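You operate a simulated robot arm through the tools that you are given. There is no shell and no other tool. Be economical: measure what you need, move in short steps, check, and stop when the job is done.

You run a simulated robot arm. Do the job below in one go: nothing can be reset, and whatever is moved stays where it is left.

JOB
Switch off, move the dryer's plug to the free socket beside it, switch that on and run the dryer briefly.
Fine: switch the dryer off after.

It is judged by the outcome, as a careful person would: the job done as asked, and still so three seconds after it is handed in. It fails if anything else is knocked over, pushed out of place, dropped, spilled or broken.

ROBOT AND FRAMES
A 6-joint arm with a two-finger parallel gripper, fixed in place. Base frame: the origin is at the foot of the arm, x ahead of it, y to its left, z up; the work surface is at about z = 752. Lengths are in mm, angles in rad, forces in N, time in s.
With the tool pointing down near the work surface it reaches from about 260 to 680 mm from the base axis. Its first joint turns from -1.152 to 1.152 rad. Payload 2.9 kg.
The tool frame sits at the grasp point between the pads (the TCP): z along the fingers, y along the line on which they close. The tips reach 30 mm beyond it. Largest opening 110 mm; finger width 20, thickness 10; the body of the gripper, 48 by 112 mm, starts 55 mm behind the TCP.
Orientation is that of the tool frame in the base frame, as [roll, pitch, yaw] about the fixed x, y, z axes, in that order (R = Rz(yaw) Ry(pitch) Rx(roll)). With the fingers straight down and closing along the base's y, the tool's x points along the base's -x, its y along +y and its z along -z.

CONTROLS
- The arm moves only by the tool send_rows. Its argument "steps" is a list that holds one entry, the list of rows, each a list of 7 numbers: the shift along the tool's x, y, z in m, then the turn, a rotation vector about the tool's x, y, z in degrees, then the gripper command, from -1 (fully open) to 1 (shut), values between in proportion. In form: [[[tx, ty, tz, rx, ry, rz, grip], ...]]. A call has 1 to 10 rows; each row shifts and turns the commanded pose from where the row before left it, along the tool's axes as they then stand. Each row takes 0.2 s and may step no farther than 50 mm and 0.15 rad from the row before; otherwise, or with a gripper value out of range, the whole call is refused. A pose out of reach is approached as far as the arm can. The call stops where the force on the tool passes 40 N (or 10 N more than at its start, if that is more) or the arm is blocked; 0.2 s more then pass. The fingers move at their own pace (about 108 mm/s each) and stop on an object; they squeeze with about 45 N. The grip force told is the motor's: it shows also when the fingers shut on nothing. Time passes only in rows, and 0.2 s behind the last, so rows that do not move let the fingers close. The reply holds the time, the measured pose of the TCP, the force on the tool along the base axes, the opening and the grip force, in the units named above and with some noise.
- Cameras (640 x 400 px; columns grow to the right, rows downward): "scene" is fixed at [89.1, 451.3, 1377.3]; the picture's right is [-0.58, -0.82, 0.00], its down [-0.50, 0.35, -0.79] and it looks along [0.64, -0.45, -0.62] (base axes); focal length 264 px, centre (320, 200). "wrist" rides on the gripper at [72, 17, -103] in the tool frame; the picture's right is [-0.23, 0.97, 0.00], its down [-0.76, -0.18, -0.62] and it looks along [-0.61, -0.14, 0.78] (tool axes); focal length 222 px, centre (320, 200). There is no depth. A picture from a camera that has moved, and an enlarged one, comes with that camera's place and axes in the base frame and with its lens.
- capture(camera): a new picture of that camera. It takes no simulated time.
- enlarge(camera, box): a new picture of the part [left, top, right, bottom] of that camera's present view, enlarged. It takes no simulated time.
- hand_in(): hands the job in; it is judged then, once.

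Work in short steps. Places have to be worked out from the pictures, the camera data and where the tool is seen: move nearer, look again, correct. Check each grasp and each placing, and mend what went wrong. You have 120 turns and 64 pictures in all, those below and enlarged ones among them. Open the gripper and draw the arm clear of the work before you hand the job in, unless the task says otherwise; then end with one line.

The tools are called after "Call:" as name(argument=value, ...) on one line, values as JSON. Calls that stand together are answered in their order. send_rows: Moves the arm, as the interface text tells. Its arguments: {"type":"object","properties":{"steps":{"type":"array","items":{"type":"array","items":{"type":"array","items":{"type":"number"}}}}},"required":["steps"]} The other tools are called the same way: capture (camera) takes a picture; enlarge (camera, box) takes an enlarged picture of a part of a camera's view; hand_in () hands the job in.

At the start:

```text
clock: 0.0
ee_pos: [385.5, 124.4, 1146.4]
ee_rot: [-3.141, 0.001, -3.141]
ft_force: [-0.1, 0.2, 0.6]
opening: 110.1
grip_force: 0.1
```

scene: 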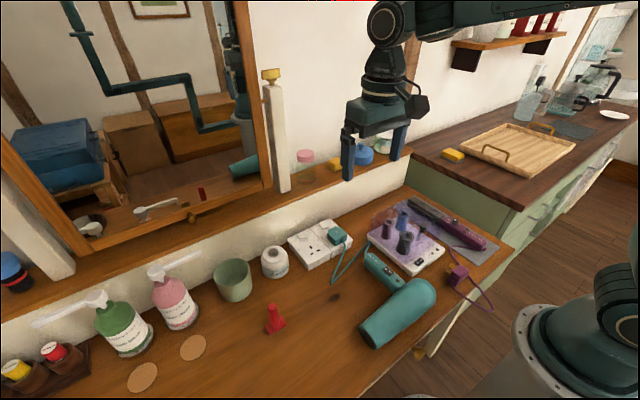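
wrist: 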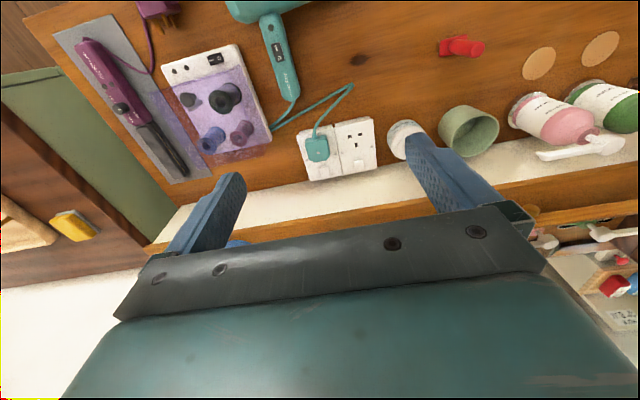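

The scene shows a double socket with a teal plug (the dryer's) in one half. I enlarge both views of the socket and dryer.

Call:
enlarge(camera="scene", box=[260, 180, 500, 330])

Call:
enlarge(camera="wrist", box=[220, 60, 412, 180])

Call:
enlarge(camera="wrist", box=[200, 0, 328, 80])

```text
2.67 times, centred on (380, 255) of scene
camera zoom: at [89.1, 451.3, 1377.3], right [-0.58, -0.82, 0.0], down [-0.5, 0.35, -0.79], along [0.64, -0.45, -0.62], focal length 704 px, centre (160, 53)
```

zoom: 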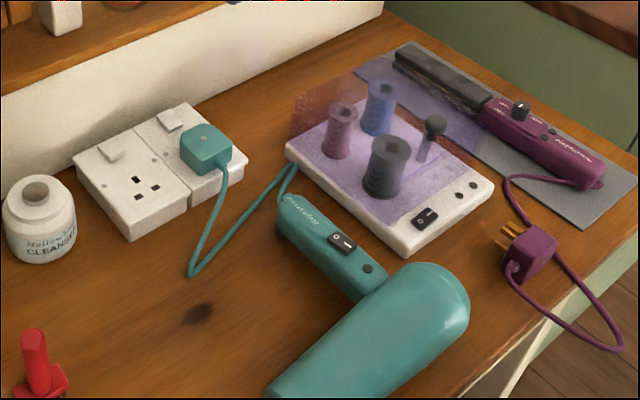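

```text
3.33 times, centred on (316, 120) of wrist
camera zoom: at [312.2, 140.0, 1250.3], right [0.23, 0.97, 0.0], down [0.76, -0.18, 0.62], along [0.61, -0.14, -0.78], focal length 740 px, centre (333, 467)
```

zoom: 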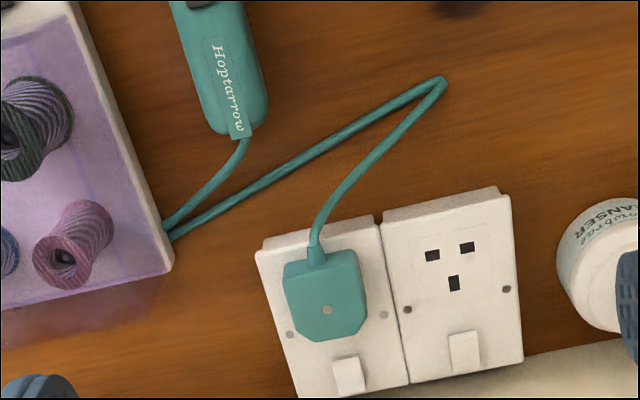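

```text
5.00 times, centred on (264, 40) of wrist
camera zoom: at [312.2, 140.0, 1250.3], right [0.23, 0.97, 0.0], down [0.76, -0.18, 0.62], along [0.61, -0.14, -0.78], focal length 1111 px, centre (600, 1000)
```

zoom: 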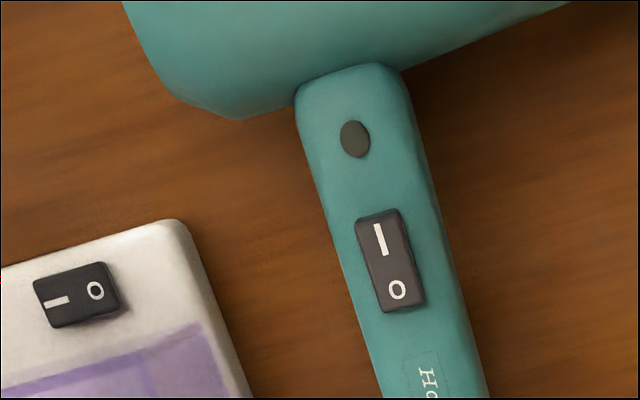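

The dryer's plug is at about (522, 87) and the free socket at about (533, 170). The rockers are on the wall side. I move down towards the sockets for a closer look.

Call:
send_rows(steps=[[[-0.022, 0, 0.04, 0, 0, 0, -1], [-0.022, 0, 0.04, 0, 0, 0, -1], [-0.022, 0, 0.04, 0, 0, 0, -1], [-0.022, 0, 0.04, 0, 0, 0, -1], [-0.022, 0, 0.04, 0, 0, 0, -1]]])

Call:
capture(camera="wrist")

Call:
enlarge(camera="scene", box=[280, 205, 360, 255])

```text
clock: 1.2
ee_pos: [495.3, 120.1, 948.5]
ee_rot: [3.141, 0.004, -3.142]
ft_force: [0.4, -1.0, 0.5]
opening: 109.7
grip_force: 0.1
```

```text
58 pictures are left
camera wrist: at [423.4, 135.6, 1052.0], right [0.23, 0.97, 0.0], down [0.76, -0.18, 0.62], along [0.61, -0.14, -0.78], focal length 222 px, centre (320, 200)
```

wrist: 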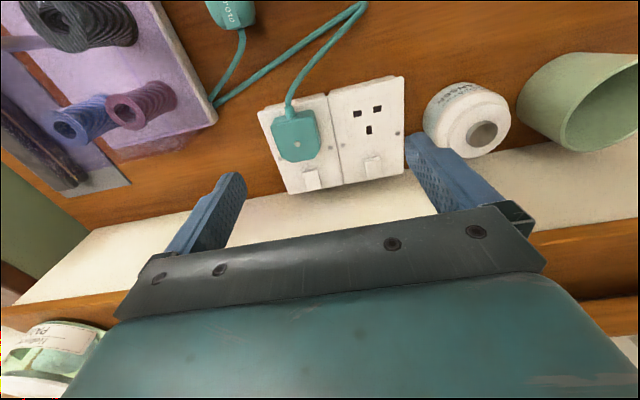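

```text
8.00 times, centred on (320, 230) of scene
camera zoom: at [89.1, 451.3, 1377.3], right [-0.58, -0.82, 0.0], down [-0.5, 0.35, -0.79], along [0.64, -0.45, -0.62], focal length 2112 px, centre (320, -40)
```

zoom: 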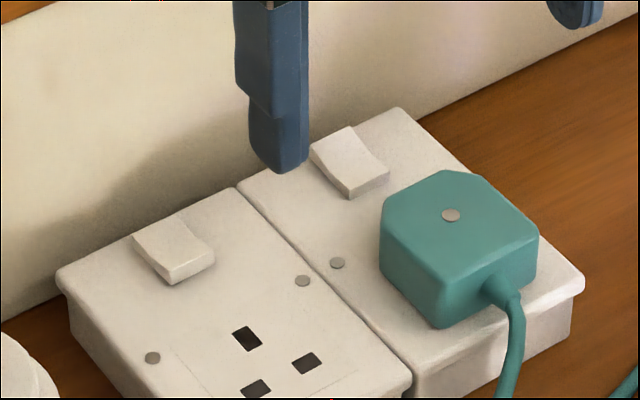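

The sockets are in view now. I enlarge them to read the rocker states and to fix positions.

Call:
enlarge(camera="wrist", box=[248, 70, 424, 180])

Call:
enlarge(camera="scene", box=[292, 220, 340, 250])

```text
3.64 times, centred on (336, 125) of wrist
camera zoom: at [423.4, 135.6, 1052.0], right [0.23, 0.97, 0.0], down [0.76, -0.18, 0.62], along [0.61, -0.14, -0.78], focal length 808 px, centre (262, 473)
```

zoom: 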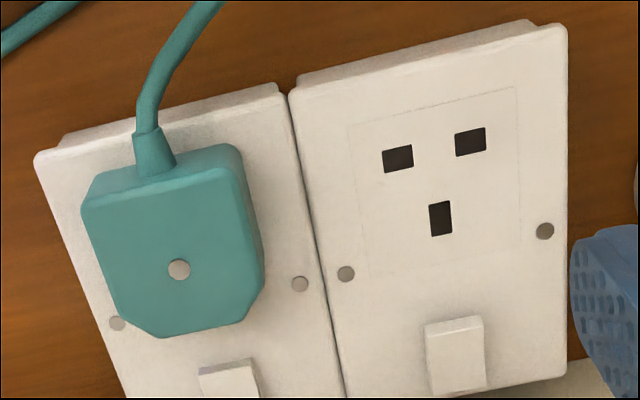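

```text
13.33 times, centred on (316, 235) of scene
camera zoom: at [89.1, 451.3, 1377.3], right [-0.58, -0.82, 0.0], down [-0.5, 0.35, -0.79], along [0.64, -0.45, -0.62], focal length 3520 px, centre (373, -267)
```

zoom: 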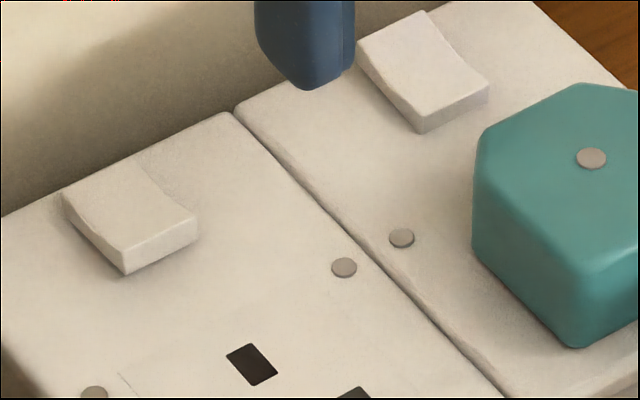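

The readings work out as follows:
- The two modules are aligned with the base axes.
- The plug is centred at y≈86 and the free socket at y≈171.
- The rockers are at x≈590, close to the upstand.
- The shelf is at z≈900.

I close the gripper and tilt the fingers 25° forward to stay clear of the shelf. Then I approach the dryer's rocker from above and check it.

Call:
send_rows(steps=[[[0, 0, 0, 0, -8.3333, 0, 1], [0, 0, 0, 0, -8.3333, 0, 1], [0, 0, 0, 0, -8.3333, 0, 1], [-0.0167, -0.017, 0.041, 0, 0, 0, 1], [-0.0167, -0.017, 0.041, 0, 0, 0, 1], [0, 0, 0, 0, 0, 0, 1]]])

Call:
capture(camera="wrist")

Call:
enlarge(camera="scene", box=[260, 150, 420, 250])

```text
clock: 2.6
ee_pos: [559.2, 88.2, 888.7]
ee_rot: [3.141, 0.437, 3.141]
ft_force: [-0.9, 0.3, -0.1]
opening: 0.0
grip_force: 37.4
```

```text
54 pictures are left
camera wrist: at [450.2, 104.8, 951.0], right [0.21, 0.97, 0.1], down [0.43, -0.18, 0.89], along [0.88, -0.14, -0.45], focal length 222 px, centre (320, 200)
```

wrist: 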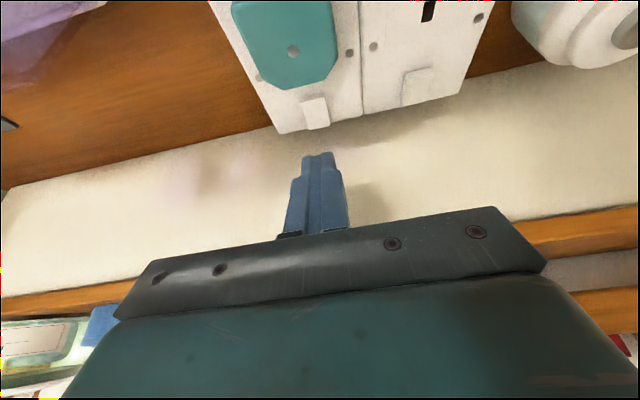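

```text
4.00 times, centred on (340, 200) of scene
camera zoom: at [89.1, 451.3, 1377.3], right [-0.58, -0.82, 0.0], down [-0.5, 0.35, -0.79], along [0.64, -0.45, -0.62], focal length 1056 px, centre (240, 200)
```

zoom: 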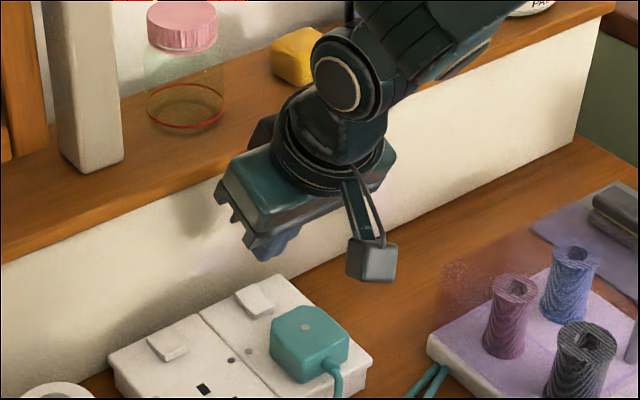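

The arm is clear of the shelf. I look closely at both rockers.

Call:
enlarge(camera="wrist", box=[260, 30, 484, 170])

Call:
enlarge(camera="scene", box=[292, 218, 332, 243])

```text
2.86 times, centred on (372, 100) of wrist
camera zoom: at [450.2, 104.8, 951.0], right [0.21, 0.97, 0.1], down [0.43, -0.18, 0.89], along [0.88, -0.14, -0.45], focal length 635 px, centre (171, 486)
```

zoom: 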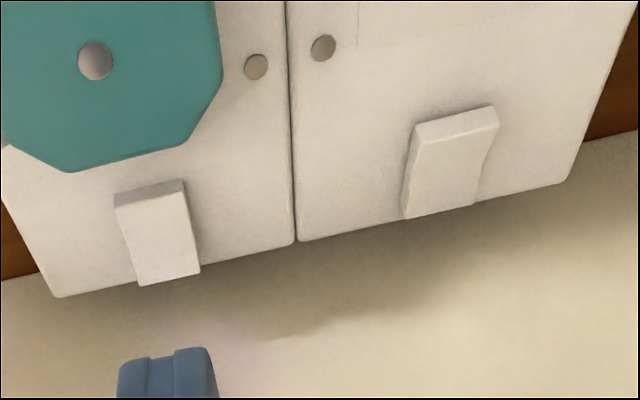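

```text
16.00 times, centred on (312, 230) of scene
camera zoom: at [89.1, 451.3, 1377.3], right [-0.58, -0.82, 0.0], down [-0.5, 0.35, -0.79], along [0.64, -0.45, -0.62], focal length 4224 px, centre (448, -288)
```

zoom: 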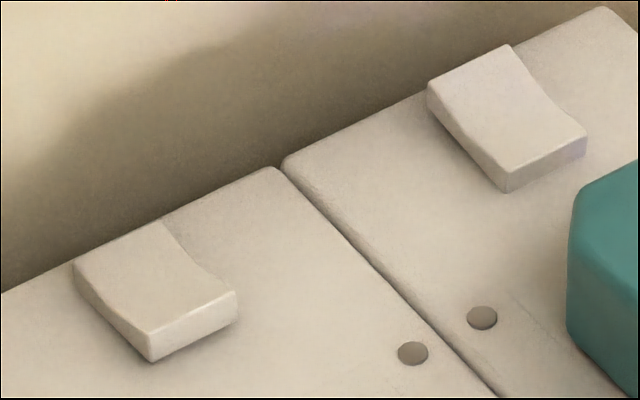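

The dryer's rocker has its wall end raised, so it is on. The free one has its near end raised, so it is off. I bring the closed fingertips over the wall end of the dryer's rocker.

Call:
send_rows(steps=[[[-0.0051, -0.0008, 0.0327, 0, 0, 0, 1], [-0.0051, -0.0008, 0.0327, 0, 0, 0, 1], [0, 0, 0, 0, 0, 0, 1]]])

Call:
enlarge(camera="wrist", box=[240, 60, 400, 160])

Call:
enlarge(camera="scene", box=[290, 205, 354, 245])

```text
clock: 3.4
ee_pos: [594.8, 88.8, 830.7]
ee_rot: [3.141, 0.435, -3.141]
ft_force: [1.2, 0.3, -0.1]
opening: 0.1
grip_force: 38.0
```

```text
4.00 times, centred on (320, 110) of wrist
camera zoom: at [486.0, 103.8, 893.9], right [0.21, 0.97, 0.1], down [0.43, -0.18, 0.89], along [0.88, -0.14, -0.45], focal length 888 px, centre (320, 560)
```

zoom: 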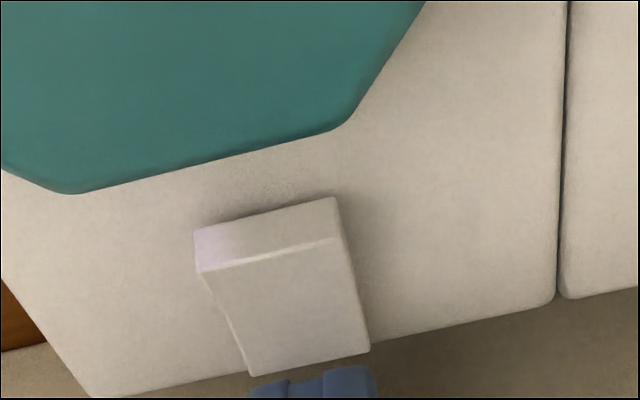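

```text
10.00 times, centred on (322, 225) of scene
camera zoom: at [89.1, 451.3, 1377.3], right [-0.58, -0.82, 0.0], down [-0.5, 0.35, -0.79], along [0.64, -0.45, -0.62], focal length 2640 px, centre (300, -50)
```

zoom: 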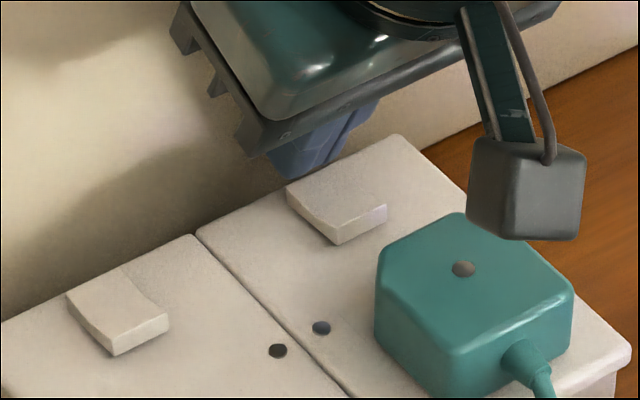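

The tips are over the rocker's wall end. I press down in small steps.

Call:
send_rows(steps=[[[-0.0027, -0.002, 0.0013, 0, 0, 0, 1], [0.00127, 0, 0.00272, 0, 0, 0, 1], [0.00127, 0, 0.00272, 0, 0, 0, 1], [0.00127, 0, 0.00272, 0, 0, 0, 1]]])

Call:
enlarge(camera="scene", box=[290, 205, 354, 245])

```text
clock: 4.5
ee_pos: [598.8, 85.8, 827.7]
ee_rot: [-3.14, 0.436, -3.141]
ft_force: [-10.7, -1.2, 9.7]
opening: 0.0
grip_force: 37.7
stopped in row 4: the force on the tool passed its limit (the readings are from after the stop); the commanded pose is now the measured one
```

```text
10.00 times, centred on (322, 225) of scene
camera zoom: at [88.7, 451.2, 1377.4], right [-0.58, -0.82, 0.0], down [-0.5, 0.35, -0.79], along [0.64, -0.45, -0.62], focal length 2640 px, centre (300, -50)
```

zoom: 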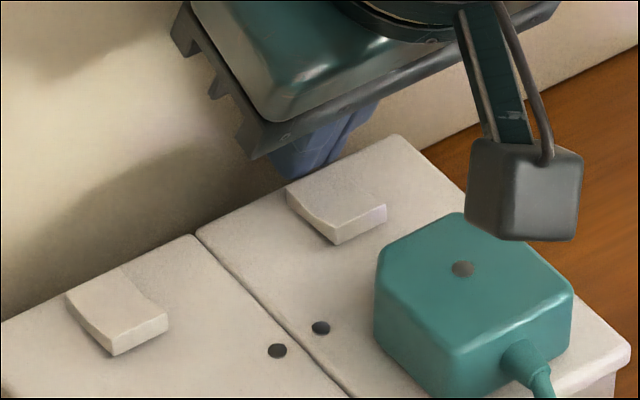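

The force has a part along -x, so the tips met the upstand at x≈620. I back off and see whether the rocker moved.

Call:
send_rows(steps=[[[0.0045, 0, -0.002, 0, 0, 0, 1], [-0.0042, 0, -0.0091, 0, 0, 0, 1], [0, 0, 0, 0, 0, 0, 1]]])

Call:
enlarge(camera="wrist", box=[240, 60, 400, 160])

```text
clock: 5.3
ee_pos: [593.9, 85.1, 835.5]
ee_rot: [-3.14, 0.435, 3.141]
ft_force: [0.2, -0.4, 0.3]
opening: 0.3
grip_force: 37.3
```

```text
4.00 times, centred on (320, 110) of wrist
camera zoom: at [484.8, 101.6, 898.3], right [0.21, 0.97, 0.09], down [0.43, -0.18, 0.89], along [0.88, -0.14, -0.45], focal length 888 px, centre (320, 560)
```

zoom: 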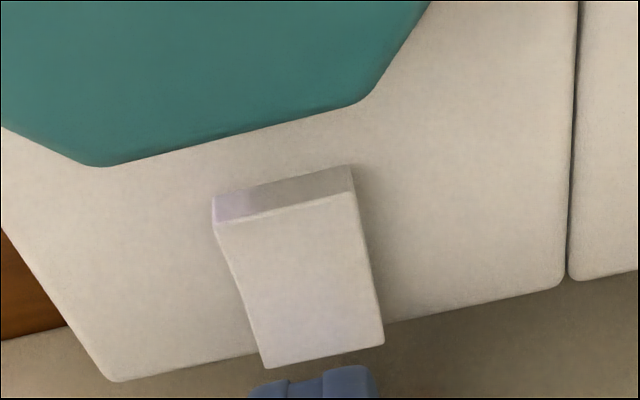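

The rocker is unchanged. I press again, straight down and a little short of the upstand.

Call:
send_rows(steps=[[[0.0008, 0, 0.0041, 0, 0, 0, 1], [0.00127, 0, 0.00272, 0, 0, 0, 1], [0.00127, 0, 0.00272, 0, 0, 0, 1], [0.00127, 0, 0.00272, 0, 0, 0, 1], [0.00127, 0, 0.00272, 0, 0, 0, 1]]])

Call:
enlarge(camera="wrist", box=[240, 60, 400, 160])

```text
clock: 6.5
ee_pos: [597.9, 85.6, 827.3]
ee_rot: [-3.14, 0.448, -3.141]
ft_force: [-4.3, 0.2, 5.6]
opening: 0.4
grip_force: 37.0
stopped in row 5: the force on the tool passed its limit (the readings are from after the stop); the commanded pose is now the measured one
```

```text
4.00 times, centred on (320, 110) of wrist
camera zoom: at [487.6, 101.8, 888.5], right [0.21, 0.97, 0.1], down [0.42, -0.18, 0.89], along [0.89, -0.14, -0.44], focal length 888 px, centre (320, 560)
```

zoom: 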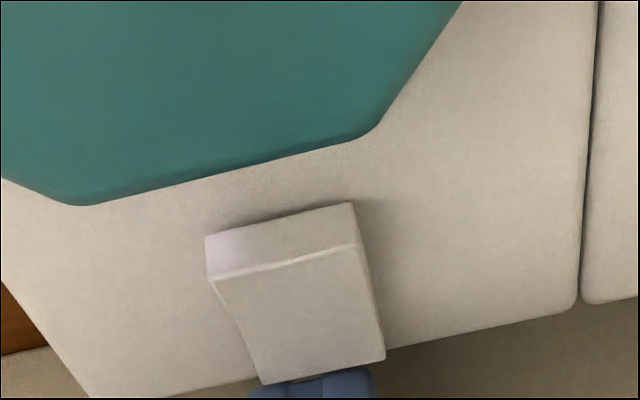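

The tips look like they are slipping at the rocker's far edge. I lift, back up about 6 mm and press again.

Call:
send_rows(steps=[[[-0.0034, 0, -0.0073, 0, 0, 0, 1], [0.0059, 0, -0.0027, 0, -0.6, 0, 1], [0.0017, 0, 0.0036, 0, 0, 0, 1], [0.00127, 0, 0.00272, 0, 0, 0, 1], [0.00127, 0, 0.00272, 0, 0, 0, 1], [0.00127, 0, 0.00272, 0, 0, 0, 1], [0.00127, 0, 0.00272, 0, 0, 0, 1]]])

Call:
enlarge(camera="wrist", box=[240, 60, 400, 160])

```text
clock: 8.1
ee_pos: [597.2, 86.6, 826.6]
ee_rot: [3.139, 0.476, 3.14]
ft_force: [-3.2, -0.5, 4.6]
opening: 0.1
grip_force: 38.2
stopped in row 7: the force on the tool passed its limit (the readings are from after the stop); the commanded pose is now the measured one
```

```text
4.00 times, centred on (320, 110) of wrist
camera zoom: at [484.8, 101.6, 885.1], right [0.2, 0.97, 0.11], down [0.39, -0.18, 0.9], along [0.9, -0.14, -0.42], focal length 888 px, centre (320, 560)
```

zoom: 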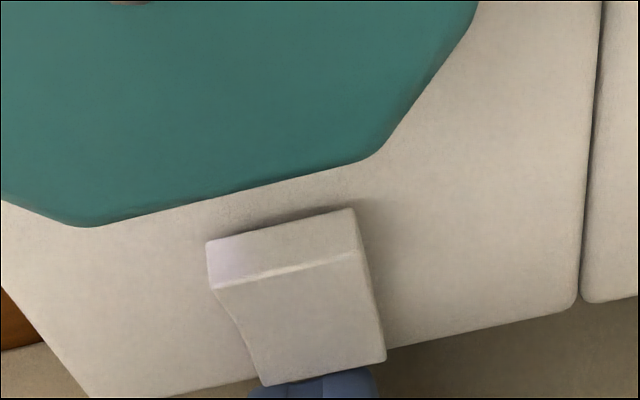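

Under the tips the rocker now looks flipped, with its near end raised. I lift straight up slowly and check that it stays that way.

Call:
send_rows(steps=[[[-0.0009, 0, -0.0018, 0, 0, 0, 1], [-0.0018, 0, -0.0036, 0, 0, 0, 1], [-0.0046, 0, -0.0089, 0, 0, 0, 1], [-0.0046, 0, -0.0089, 0, 0, 0, 1]]])

Call:
enlarge(camera="wrist", box=[240, 30, 464, 170])

```text
clock: 9.1
ee_pos: [596.3, 86.7, 853.4]
ee_rot: [3.14, 0.476, 3.139]
ft_force: [0.3, 0.4, -0.2]
opening: 0.0
grip_force: 37.8
```

```text
2.86 times, centred on (352, 100) of wrist
camera zoom: at [484.3, 101.5, 910.9], right [0.2, 0.97, 0.11], down [0.39, -0.18, 0.9], along [0.9, -0.14, -0.42], focal length 635 px, centre (229, 486)
```

zoom: 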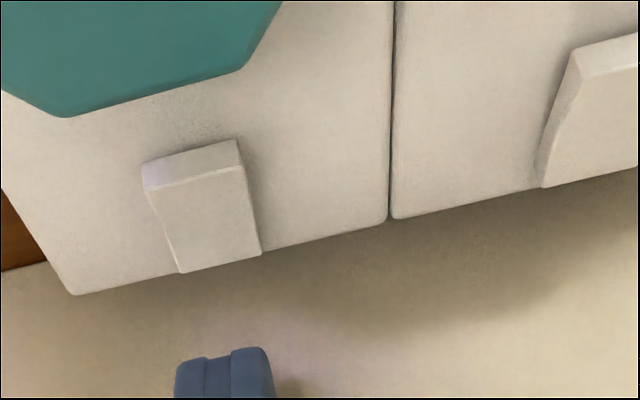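

From here the rocker appears to match the free one. I confirm it from the scene camera.

Call:
enlarge(camera="scene", box=[292, 218, 332, 243])

```text
16.00 times, centred on (312, 230) of scene
camera zoom: at [89.1, 451.3, 1377.3], right [-0.58, -0.82, 0.0], down [-0.5, 0.35, -0.79], along [0.64, -0.45, -0.62], focal length 4224 px, centre (448, -288)
```

zoom: 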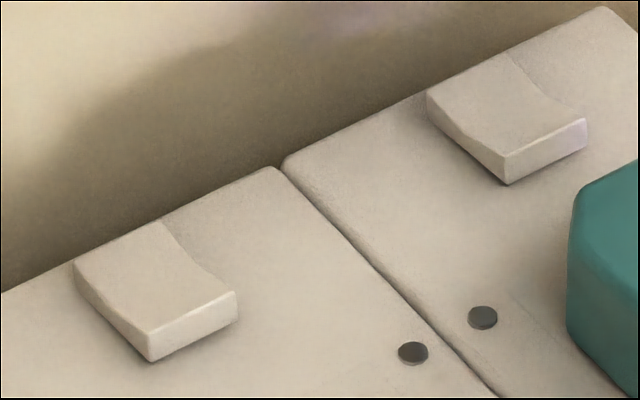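

The dryer's socket is off. I back off, straighten the tool, open the fingers and go above the plug.

Call:
send_rows(steps=[[[0.022, 0, -0.0338, 0, 0, 0, 1], [0.022, 0, -0.0338, 0, 0, 0, 1], [0, 0, 0, 0, 6.82, 0, -0.5], [0, 0, 0, 0, 6.82, 0, -0.5], [0, 0, 0, 0, 6.82, 0, -0.5], [0, 0, 0, 0, 6.82, 0, -0.5], [0, 0, 0, 0, 0, 0, -0.5]]])

Call:
capture(camera="wrist")

```text
clock: 10.7
ee_pos: [525.8, 86.6, 892.0]
ee_rot: [3.14, -0.001, 3.139]
ft_force: [0.0, 0.1, 0.0]
opening: 82.3
grip_force: 0.0
```

```text
42 pictures are left
camera wrist: at [453.4, 101.1, 995.3], right [0.23, 0.97, 0.0], down [0.76, -0.18, 0.62], along [0.61, -0.14, -0.78], focal length 222 px, centre (320, 200)
```

wrist: 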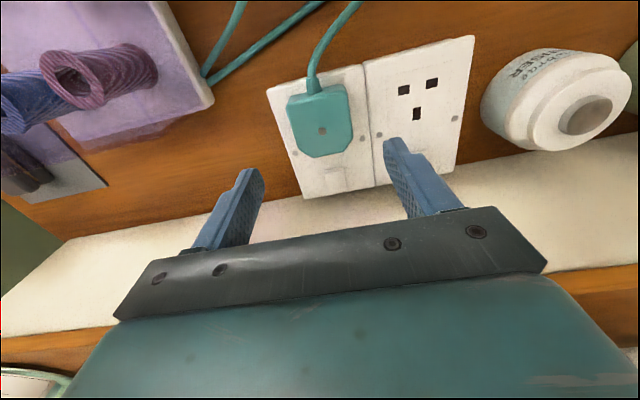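

The plug spans x≈497–549 and is centred at y≈86. I go down with the fingers either side of it.

Call:
send_rows(steps=[[[0.0025, 0, 0.03, 0, 0, 0, -0.5], [0.0025, 0, 0.025, 0, 0, 0, -0.5], [0, 0, 0.007, 0, 0, 0, -0.5], [0, 0, 0.006, 0, 0, 0, -0.5]]])

Call:
capture(camera="wrist")

Call:
enlarge(camera="scene", box=[280, 195, 376, 255])

```text
clock: 11.7
ee_pos: [519.4, 86.3, 826.3]
ee_rot: [3.14, 0.002, 3.141]
ft_force: [-5.2, -1.0, 17.1]
opening: 82.3
grip_force: 0.1
```

```text
41 pictures are left
camera wrist: at [447.2, 101.3, 928.4], right [0.23, 0.97, 0.0], down [0.76, -0.18, 0.62], along [0.61, -0.14, -0.78], focal length 222 px, centre (320, 200)
```

wrist: 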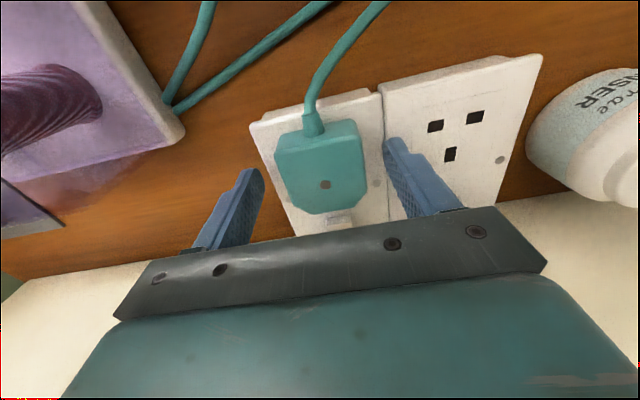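

```text
6.67 times, centred on (328, 225) of scene
camera zoom: at [88.7, 451.2, 1377.4], right [-0.58, -0.82, 0.0], down [-0.5, 0.35, -0.79], along [0.64, -0.45, -0.62], focal length 1760 px, centre (267, 33)
```

zoom: 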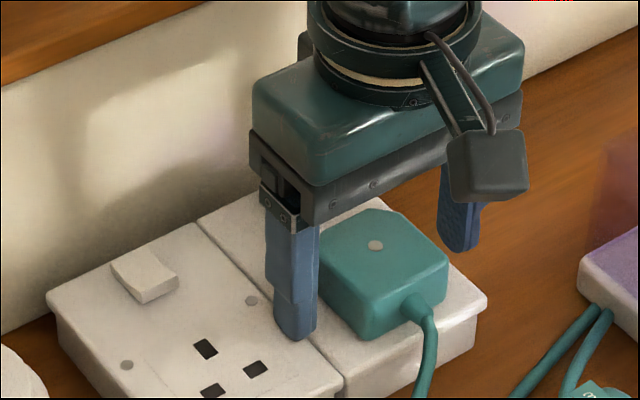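

A 17 N upward force shows the fingertips resting on the plate, so the plate top is at z≈796. I rise 3 mm and close on the plug.

Call:
send_rows(steps=[[[0, 0, -0.002, 0, 0, 0, -0.5], [0, 0, 0, 0, 0, 0, 0.1], [0, 0, 0, 0, 0, 0, 1], [0, 0, 0, 0, 0, 0, 1], [0, 0, 0, 0, 0, 0, 1]]])

Call:
enlarge(camera="wrist", box=[220, 70, 540, 270])

```text
clock: 12.9
ee_pos: [520.0, 88.0, 826.0]
ee_rot: [3.138, 0.001, -3.141]
ft_force: [4.8, 17.5, -6.5]
opening: 47.2
grip_force: 44.6
```

```text
2.00 times, centred on (380, 170) of wrist
camera zoom: at [448.2, 102.5, 928.9], right [0.23, 0.97, 0.0], down [0.76, -0.18, 0.62], along [0.61, -0.14, -0.78], focal length 444 px, centre (200, 260)
```

zoom: 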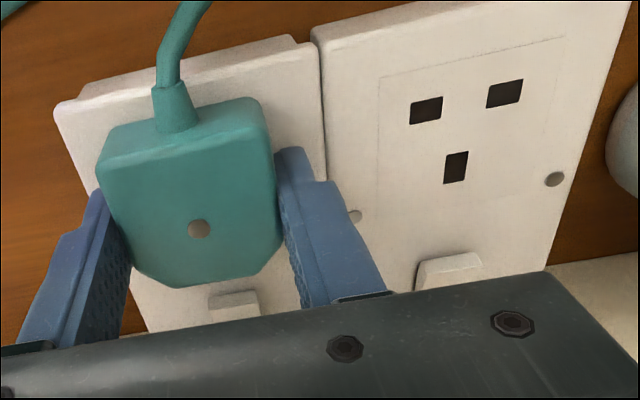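

The plug is held, 47 mm wide and centred near y≈88. The sideways force shows about 1.5 mm of offset. From the screws and slots, the free socket is 82 mm further along +y at the same x. I relax the offset and pull straight up.

Call:
send_rows(steps=[[[0, 0.0012, 0, 0, 0, 0, 1], [0, 0, -0.004, 0, 0, 0, 1], [0, 0, -0.006, 0, 0, 0, 1], [0, 0, -0.01, 0, 0, 0, 1], [0, 0, -0.01, 0, 0, 0, 1], [0, 0, -0.01, 0, 0, 0, 1], [0, 0, 0, 0, 0, 0, 1]]])

Call:
capture(camera="wrist")

Call:
enlarge(camera="scene", box=[280, 195, 376, 255])

```text
clock: 14.5
ee_pos: [519.3, 86.1, 866.3]
ee_rot: [3.14, 0.001, 3.141]
ft_force: [-1.1, -0.2, -0.8]
opening: 46.9
grip_force: 44.6
```

```text
38 pictures are left
camera wrist: at [448.2, 102.6, 969.2], right [0.23, 0.97, 0.0], down [0.76, -0.18, 0.62], along [0.61, -0.14, -0.78], focal length 222 px, centre (320, 200)
```

wrist: 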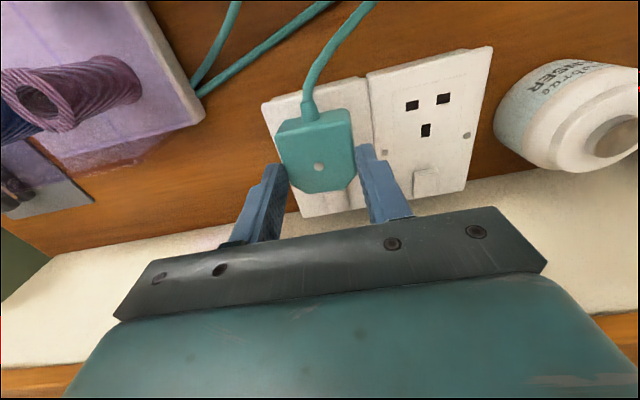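

```text
6.67 times, centred on (328, 225) of scene
camera zoom: at [89.1, 451.3, 1377.3], right [-0.58, -0.82, 0.0], down [-0.5, 0.35, -0.79], along [0.64, -0.45, -0.62], focal length 1760 px, centre (267, 33)
```

zoom: 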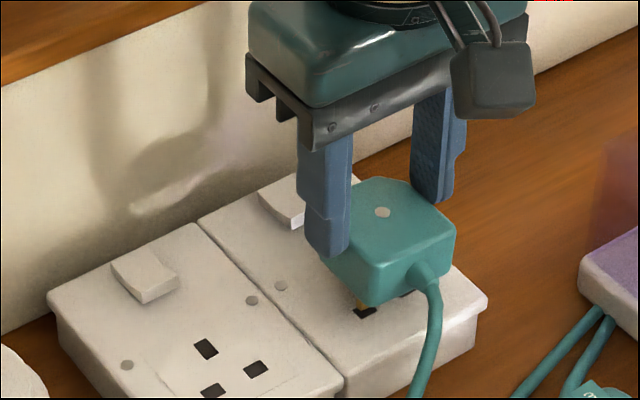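

The plug is out cleanly with its pins intact. I raise it a little and move it 82 mm to +y, staying above the plate, then compare the left and right slots.

Call:
send_rows(steps=[[[0, 0, -0.015, 0, 0, 0, 1], [0, 0.041, 0, 0, 0, 0, 1], [0, 0.041, 0, 0, 0, 0, 1], [0, 0, 0, 0, 0, 0, 1]]])

Call:
capture(camera="wrist")

Call:
enlarge(camera="scene", box=[272, 195, 368, 255])

Call:
enlarge(camera="wrist", box=[140, 60, 364, 200])

```text
clock: 15.5
ee_pos: [520.7, 167.8, 880.3]
ee_rot: [3.14, 0.001, 3.14]
ft_force: [0.5, -0.2, -1.2]
opening: 46.9
grip_force: 44.8
```

```text
36 pictures are left
camera wrist: at [448.6, 184.8, 983.7], right [0.23, 0.97, 0.0], down [0.76, -0.18, 0.62], along [0.61, -0.14, -0.78], focal length 222 px, centre (320, 200)
```

wrist: 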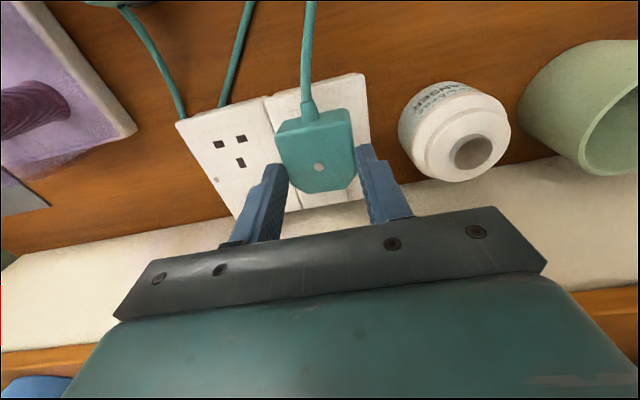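

```text
6.67 times, centred on (320, 225) of scene
camera zoom: at [89.0, 451.3, 1377.3], right [-0.58, -0.82, 0.0], down [-0.5, 0.35, -0.79], along [0.64, -0.45, -0.62], focal length 1760 px, centre (320, 33)
```

zoom: 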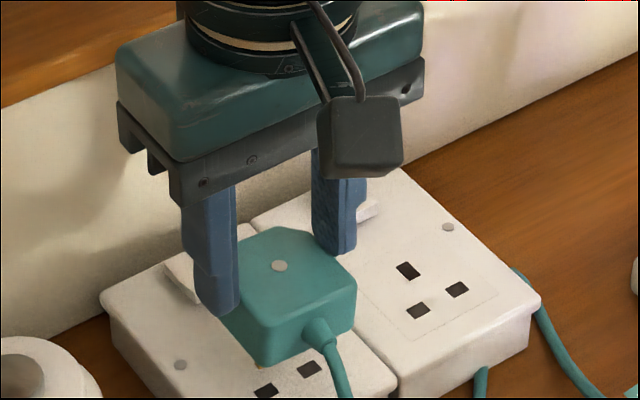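

```text
2.86 times, centred on (252, 130) of wrist
camera zoom: at [448.6, 184.8, 983.7], right [0.23, 0.97, 0.0], down [0.76, -0.18, 0.62], along [0.61, -0.14, -0.78], focal length 635 px, centre (514, 400)
```

zoom: 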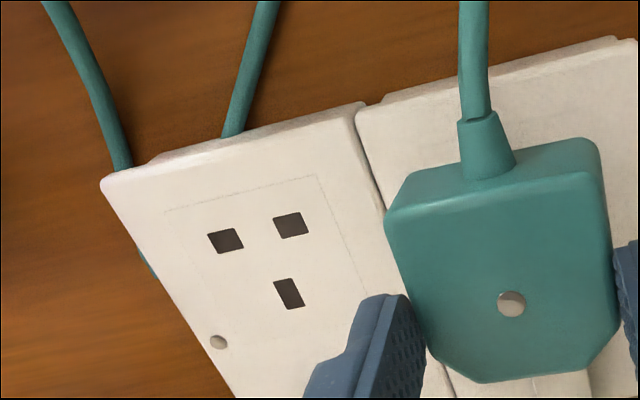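

Fits from both cameras give a socket spacing of about 81.3 mm, with x aligned. I correct by -0.9 mm in y and -0.4 mm in x, then go down to just above the slots.

Call:
send_rows(steps=[[[0.0004, -0.0009, 0.015, 0, 0, 0, 1], [0, 0, 0.008, 0, 0, 0, 1], [0, 0, 0, 0, 0, 0, 1]]])

Call:
enlarge(camera="scene", box=[284, 220, 348, 260])

Call:
enlarge(camera="wrist", box=[220, 60, 444, 200])

```text
clock: 16.3
ee_pos: [519.5, 167.1, 856.2]
ee_rot: [3.14, 0.0, 3.14]
ft_force: [-1.5, -0.3, 1.7]
opening: 46.8
grip_force: 44.7
```

```text
10.00 times, centred on (316, 240) of scene
camera zoom: at [89.0, 451.2, 1377.3], right [-0.58, -0.82, 0.0], down [-0.5, 0.35, -0.79], along [0.64, -0.45, -0.62], focal length 2640 px, centre (360, -200)
```

zoom: 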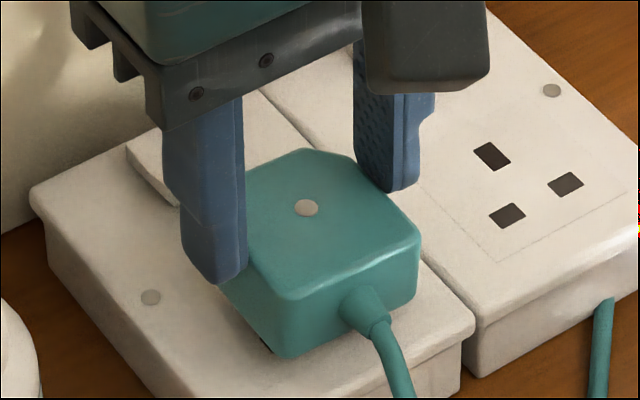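

```text
2.86 times, centred on (332, 130) of wrist
camera zoom: at [447.7, 183.3, 960.2], right [0.23, 0.97, 0.0], down [0.76, -0.18, 0.62], along [0.61, -0.14, -0.78], focal length 635 px, centre (286, 400)
```

zoom: 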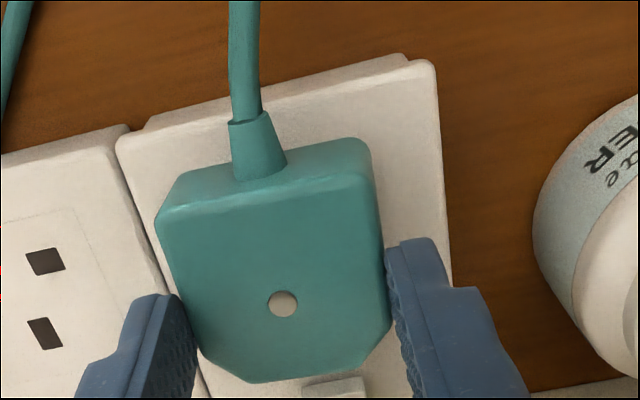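

I am within 0.5 mm. I go down in small steps and watch the force.

Call:
send_rows(steps=[[[-0.0004, 0.0005, 0.005, 0, 0, 0, 1], [0, 0, 0.004, 0, 0, 0, 1], [0, 0, 0.004, 0, 0, 0, 1], [0, 0, 0.004, 0, 0, 0, 1], [0, 0, 0.004, 0, 0, 0, 1]]])

Call:
enlarge(camera="scene", box=[284, 220, 348, 260])

```text
clock: 17.3
ee_pos: [520.7, 169.5, 844.1]
ee_rot: [3.139, 0.004, 3.139]
ft_force: [-5.9, -2.4, 7.1]
opening: 46.8
grip_force: 45.5
stopped in row 5: the force on the tool passed its limit (the readings are from after the stop); the commanded pose is now the measured one
```

```text
10.00 times, centred on (316, 240) of scene
camera zoom: at [88.8, 451.2, 1377.4], right [-0.58, -0.82, 0.0], down [-0.5, 0.35, -0.79], along [0.64, -0.45, -0.62], focal length 2640 px, centre (360, -200)
```

zoom: 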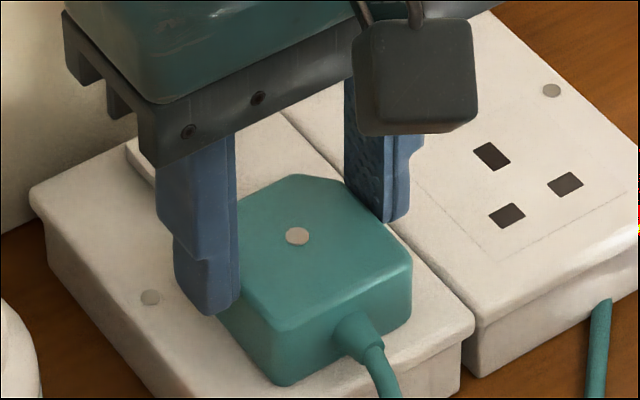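

Pulling the plug out slipped it about 20 mm in the grip. At TCP z≈844, then, the plug's top is back at its seated height of about 822, which suggests it is fully in. I check at close range before releasing.

Call:
enlarge(camera="wrist", box=[220, 60, 444, 200])

Call:
enlarge(camera="scene", box=[300, 240, 332, 260])

```text
2.86 times, centred on (332, 130) of wrist
camera zoom: at [449.0, 185.1, 946.8], right [0.23, 0.97, 0.0], down [0.76, -0.18, 0.62], along [0.61, -0.14, -0.78], focal length 635 px, centre (286, 400)
```

zoom: 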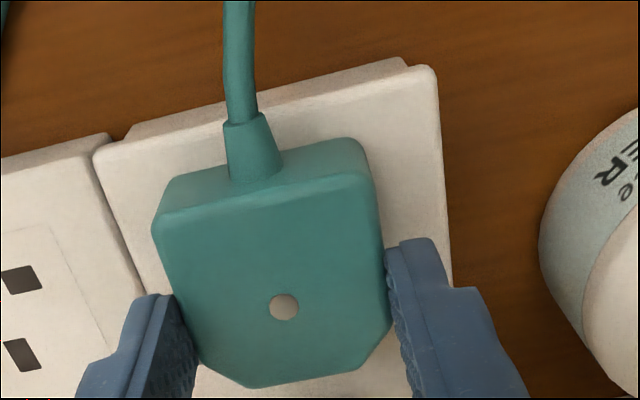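

```text
16.00 times, centred on (316, 250) of scene
camera zoom: at [88.8, 451.2, 1377.4], right [-0.58, -0.82, 0.0], down [-0.5, 0.35, -0.79], along [0.64, -0.45, -0.62], focal length 4224 px, centre (384, -600)
```

zoom: 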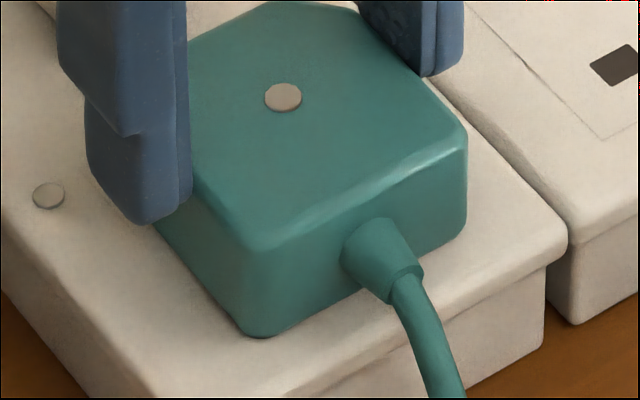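

It looks seated. I release, rise and inspect.

Call:
send_rows(steps=[[[0, 0, 0, 0, 0, 0, 0.0], [0, 0, 0, 0, 0, 0, -0.3], [0, 0, -0.025, 0, 0, 0, -0.3], [0, 0, -0.035, 0, 0, 0, 0.3], [0, 0, 0, 0, 0, 0, 1], [0, 0, 0, 0, 0, 0, 1]]])

Call:
enlarge(camera="scene", box=[280, 212, 360, 262])

Call:
enlarge(camera="wrist", box=[200, 50, 424, 190])

```text
clock: 18.7
ee_pos: [523.8, 168.3, 903.3]
ee_rot: [3.137, 0.002, 3.141]
ft_force: [1.2, -0.2, -0.1]
opening: 0.0
grip_force: 38.2
```

```text
8.00 times, centred on (320, 237) of scene
camera zoom: at [89.1, 451.3, 1377.3], right [-0.58, -0.82, 0.0], down [-0.5, 0.35, -0.79], along [0.64, -0.45, -0.62], focal length 2112 px, centre (320, -96)
```

zoom: 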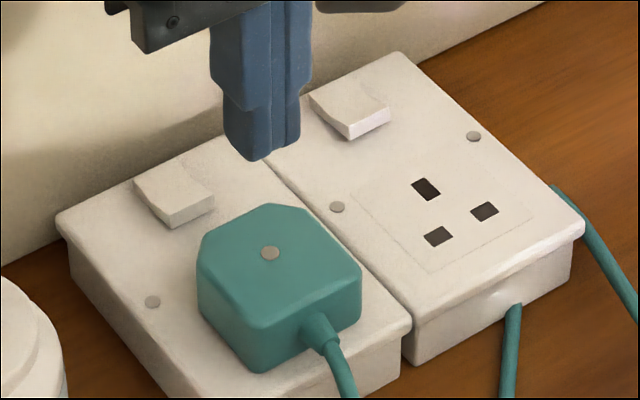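

```text
2.86 times, centred on (312, 120) of wrist
camera zoom: at [450.5, 184.9, 1006.5], right [0.23, 0.97, 0.0], down [0.76, -0.18, 0.63], along [0.61, -0.14, -0.78], focal length 635 px, centre (343, 429)
```

zoom: 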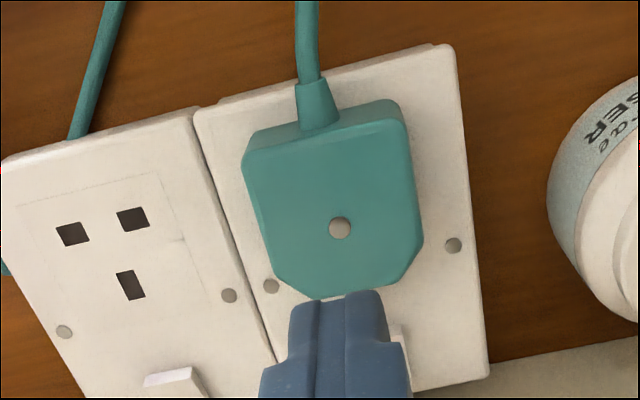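

The plug sits relative to its socket's screws exactly as it did before, so it is fully in. Next is this socket's rocker. I tilt the tool 25° and bring the closed tips over its near, raised end.

Call:
send_rows(steps=[[[0, 0, 0, 0, -8.3333, 0, 1], [0, 0, 0, 0, -8.3333, 0, 1], [0, 0, 0, 0, -8.3333, 0, 1], [-0.0068, 0, 0.0374, 0, 0, 0, 1], [-0.0068, 0, 0.0374, 0, 0, 0, 1], [0, 0, 0, 0, 0, 0, 1]]])

Call:
enlarge(camera="wrist", box=[240, 60, 400, 160])

Call:
enlarge(camera="scene", box=[272, 205, 336, 245])

```text
clock: 20.1
ee_pos: [564.4, 169.5, 842.4]
ee_rot: [3.138, 0.442, 3.137]
ft_force: [0.6, 0.5, 0.2]
opening: 0.0
grip_force: 37.8
```

```text
4.00 times, centred on (320, 110) of wrist
camera zoom: at [455.1, 185.1, 904.6], right [0.21, 0.97, 0.1], down [0.42, -0.18, 0.89], along [0.88, -0.14, -0.45], focal length 888 px, centre (320, 560)
```

zoom: 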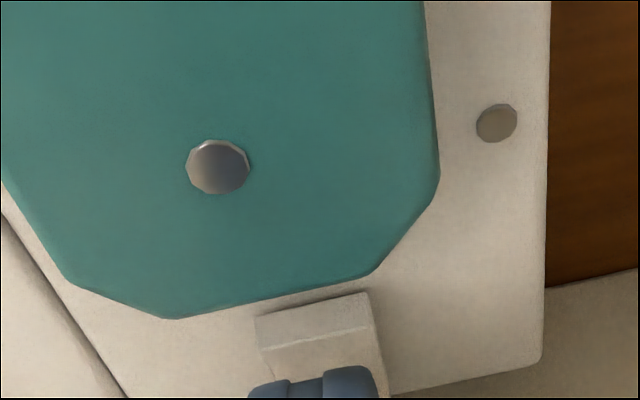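

```text
10.00 times, centred on (304, 225) of scene
camera zoom: at [89.1, 451.3, 1377.3], right [-0.58, -0.82, 0.0], down [-0.5, 0.35, -0.79], along [0.64, -0.45, -0.62], focal length 2640 px, centre (480, -50)
```

zoom: 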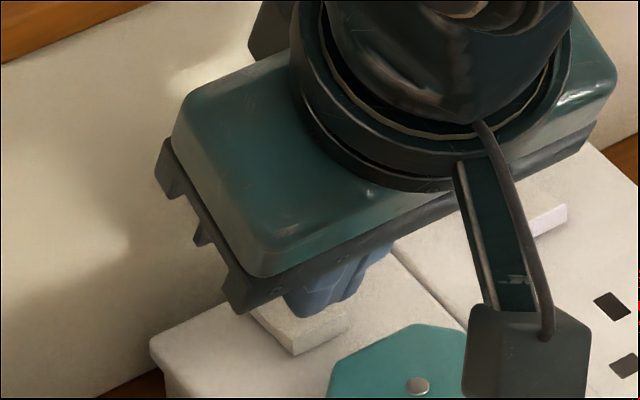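

The tips are just above the near half of the rocker. I shift +2 mm in x and y and press down.

Call:
send_rows(steps=[[[-0.0018, 0.0018, 0.0008, 0, 0, 0, 1], [0.00127, 0, 0.00272, 0, 0, 0, 1], [0.00127, 0, 0.00272, 0, 0, 0, 1], [0.00127, 0, 0.00272, 0, 0, 0, 1], [0.00127, 0, 0.00272, 0, 0, 0, 1], [0.00127, 0, 0.00272, 0, 0, 0, 1]]])

Call:
enlarge(camera="wrist", box=[240, 60, 400, 160])

```text
clock: 21.3
ee_pos: [568.4, 170.5, 834.2]
ee_rot: [3.14, 0.444, 3.137]
ft_force: [-2.6, -0.2, 4.7]
opening: 0.0
grip_force: 37.4
stopped in row 6: the force on the tool passed its limit (the readings are from after the stop); the commanded pose is now the measured one
```

```text
4.00 times, centred on (320, 110) of wrist
camera zoom: at [458.8, 187.0, 896.1], right [0.21, 0.97, 0.1], down [0.42, -0.18, 0.89], along [0.88, -0.14, -0.45], focal length 888 px, centre (320, 560)
```

zoom: 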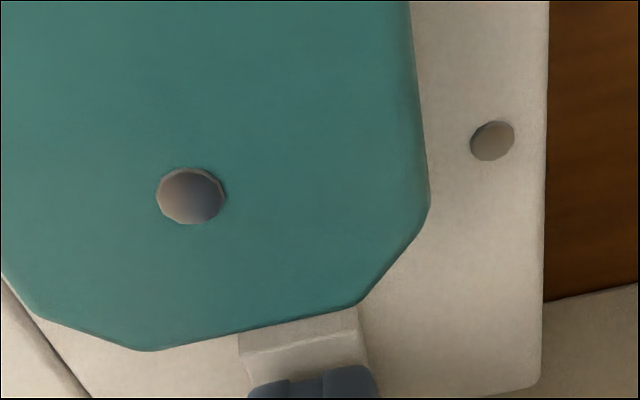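

Force was reached at tip height ≈803. I lift straight up and check the rocker.

Call:
send_rows(steps=[[[-0.0009, 0, -0.0018, 0, 0, 0, 1], [-0.0025, 0, -0.0054, 0, 0, 0, 1], [0.005, 0, -0.025, 0, 0, 0, 1], [0.01, 0, -0.025, 0, 0, 0, 1]]])

Call:
enlarge(camera="wrist", box=[200, 30, 424, 170])

Call:
enlarge(camera="scene", box=[280, 212, 344, 252])

```text
clock: 22.3
ee_pos: [530.8, 171.0, 880.0]
ee_rot: [3.138, 0.444, 3.137]
ft_force: [0.7, -0.1, 0.2]
opening: 0.0
grip_force: 37.4
```

```text
2.86 times, centred on (312, 100) of wrist
camera zoom: at [422.3, 186.9, 942.1], right [0.21, 0.97, 0.1], down [0.42, -0.18, 0.89], along [0.88, -0.14, -0.45], focal length 635 px, centre (343, 486)
```

zoom: 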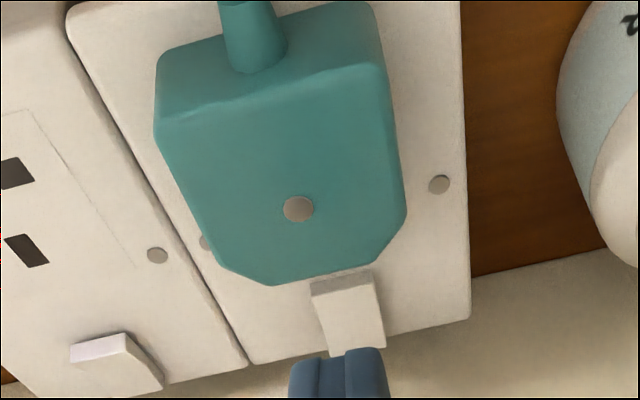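

```text
10.00 times, centred on (312, 232) of scene
camera zoom: at [89.1, 451.3, 1377.3], right [-0.58, -0.82, 0.0], down [-0.5, 0.35, -0.79], along [0.64, -0.45, -0.62], focal length 2640 px, centre (400, -120)
```

zoom: 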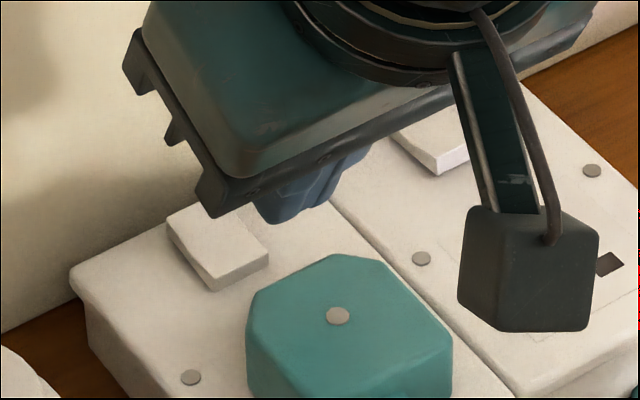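

The new socket is on: its wall end is raised, as the original's was. Now I move high over to the dryer's handle switch with the tool straightened.

Call:
send_rows(steps=[[[-0.0215, 0, -0.0448, 0, 0, 0, 1], [0, 0, 0, 0, 8.47, 0, 1], [0, 0, 0, 0, 8.47, 0, 1], [0, 0, 0, 0, 8.47, 0, 1], [0.034, -0.0218, 0, 0, 0, 0, 1], [0.034, -0.0218, 0, 0, 0, 0, 1], [0.034, -0.0218, 0, 0, 0, 0, 1], [0.034, -0.0218, 0, 0, 0, 0, 1], [0.034, -0.0218, 0, 0, 0, 0, 1], [0, 0, 0, 0, 0, 0, 1]]])

Call:
capture(camera="wrist")

Call:
enlarge(camera="scene", box=[260, 180, 500, 330])

```text
clock: 24.5
ee_pos: [366.1, 63.7, 930.4]
ee_rot: [3.138, 0.0, 3.141]
ft_force: [0.1, 0.0, -0.3]
opening: 0.2
grip_force: 37.5
```

```text
21 pictures are left
camera wrist: at [292.5, 78.3, 1033.4], right [0.23, 0.97, 0.0], down [0.76, -0.18, 0.62], along [0.61, -0.14, -0.78], focal length 222 px, centre (320, 200)
```

wrist: 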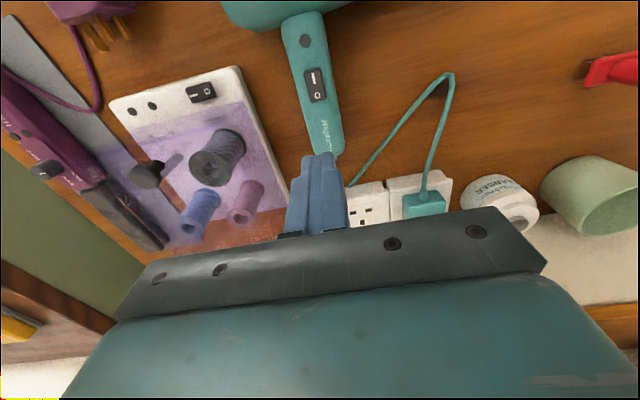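

```text
2.67 times, centred on (380, 255) of scene
camera zoom: at [89.0, 451.3, 1377.3], right [-0.58, -0.82, 0.0], down [-0.5, 0.35, -0.79], along [0.64, -0.45, -0.62], focal length 704 px, centre (160, 53)
```

zoom: 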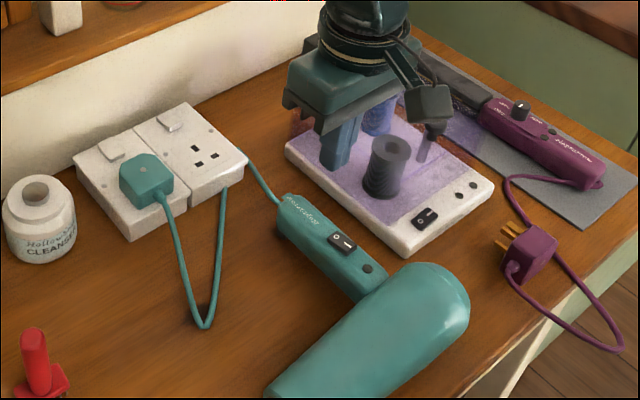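

The dryer's switch is in view. I enlarge it to see its state and shape from both cameras.

Call:
enlarge(camera="wrist", box=[268, 20, 396, 100])

Call:
enlarge(camera="scene", box=[372, 258, 412, 283])

```text
5.00 times, centred on (332, 60) of wrist
camera zoom: at [292.5, 78.3, 1033.4], right [0.23, 0.97, 0.0], down [0.76, -0.18, 0.62], along [0.61, -0.14, -0.78], focal length 1111 px, centre (260, 900)
```

zoom: 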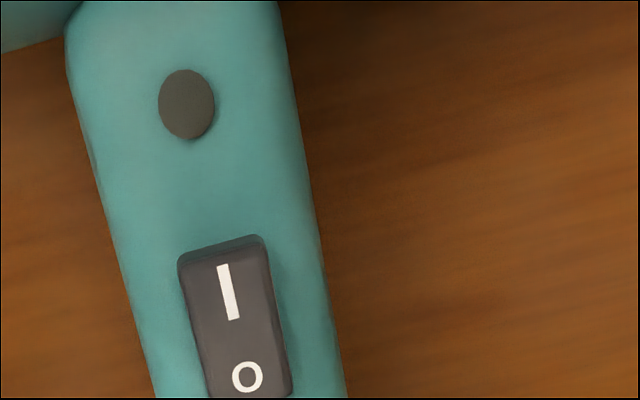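

```text
16.00 times, centred on (392, 270) of scene
camera zoom: at [89.0, 451.3, 1377.3], right [-0.58, -0.82, 0.0], down [-0.5, 0.35, -0.79], along [0.64, -0.45, -0.62], focal length 4224 px, centre (-832, -928)
```

zoom: 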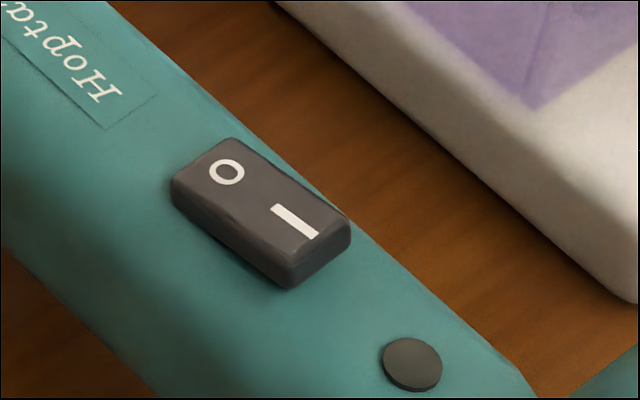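

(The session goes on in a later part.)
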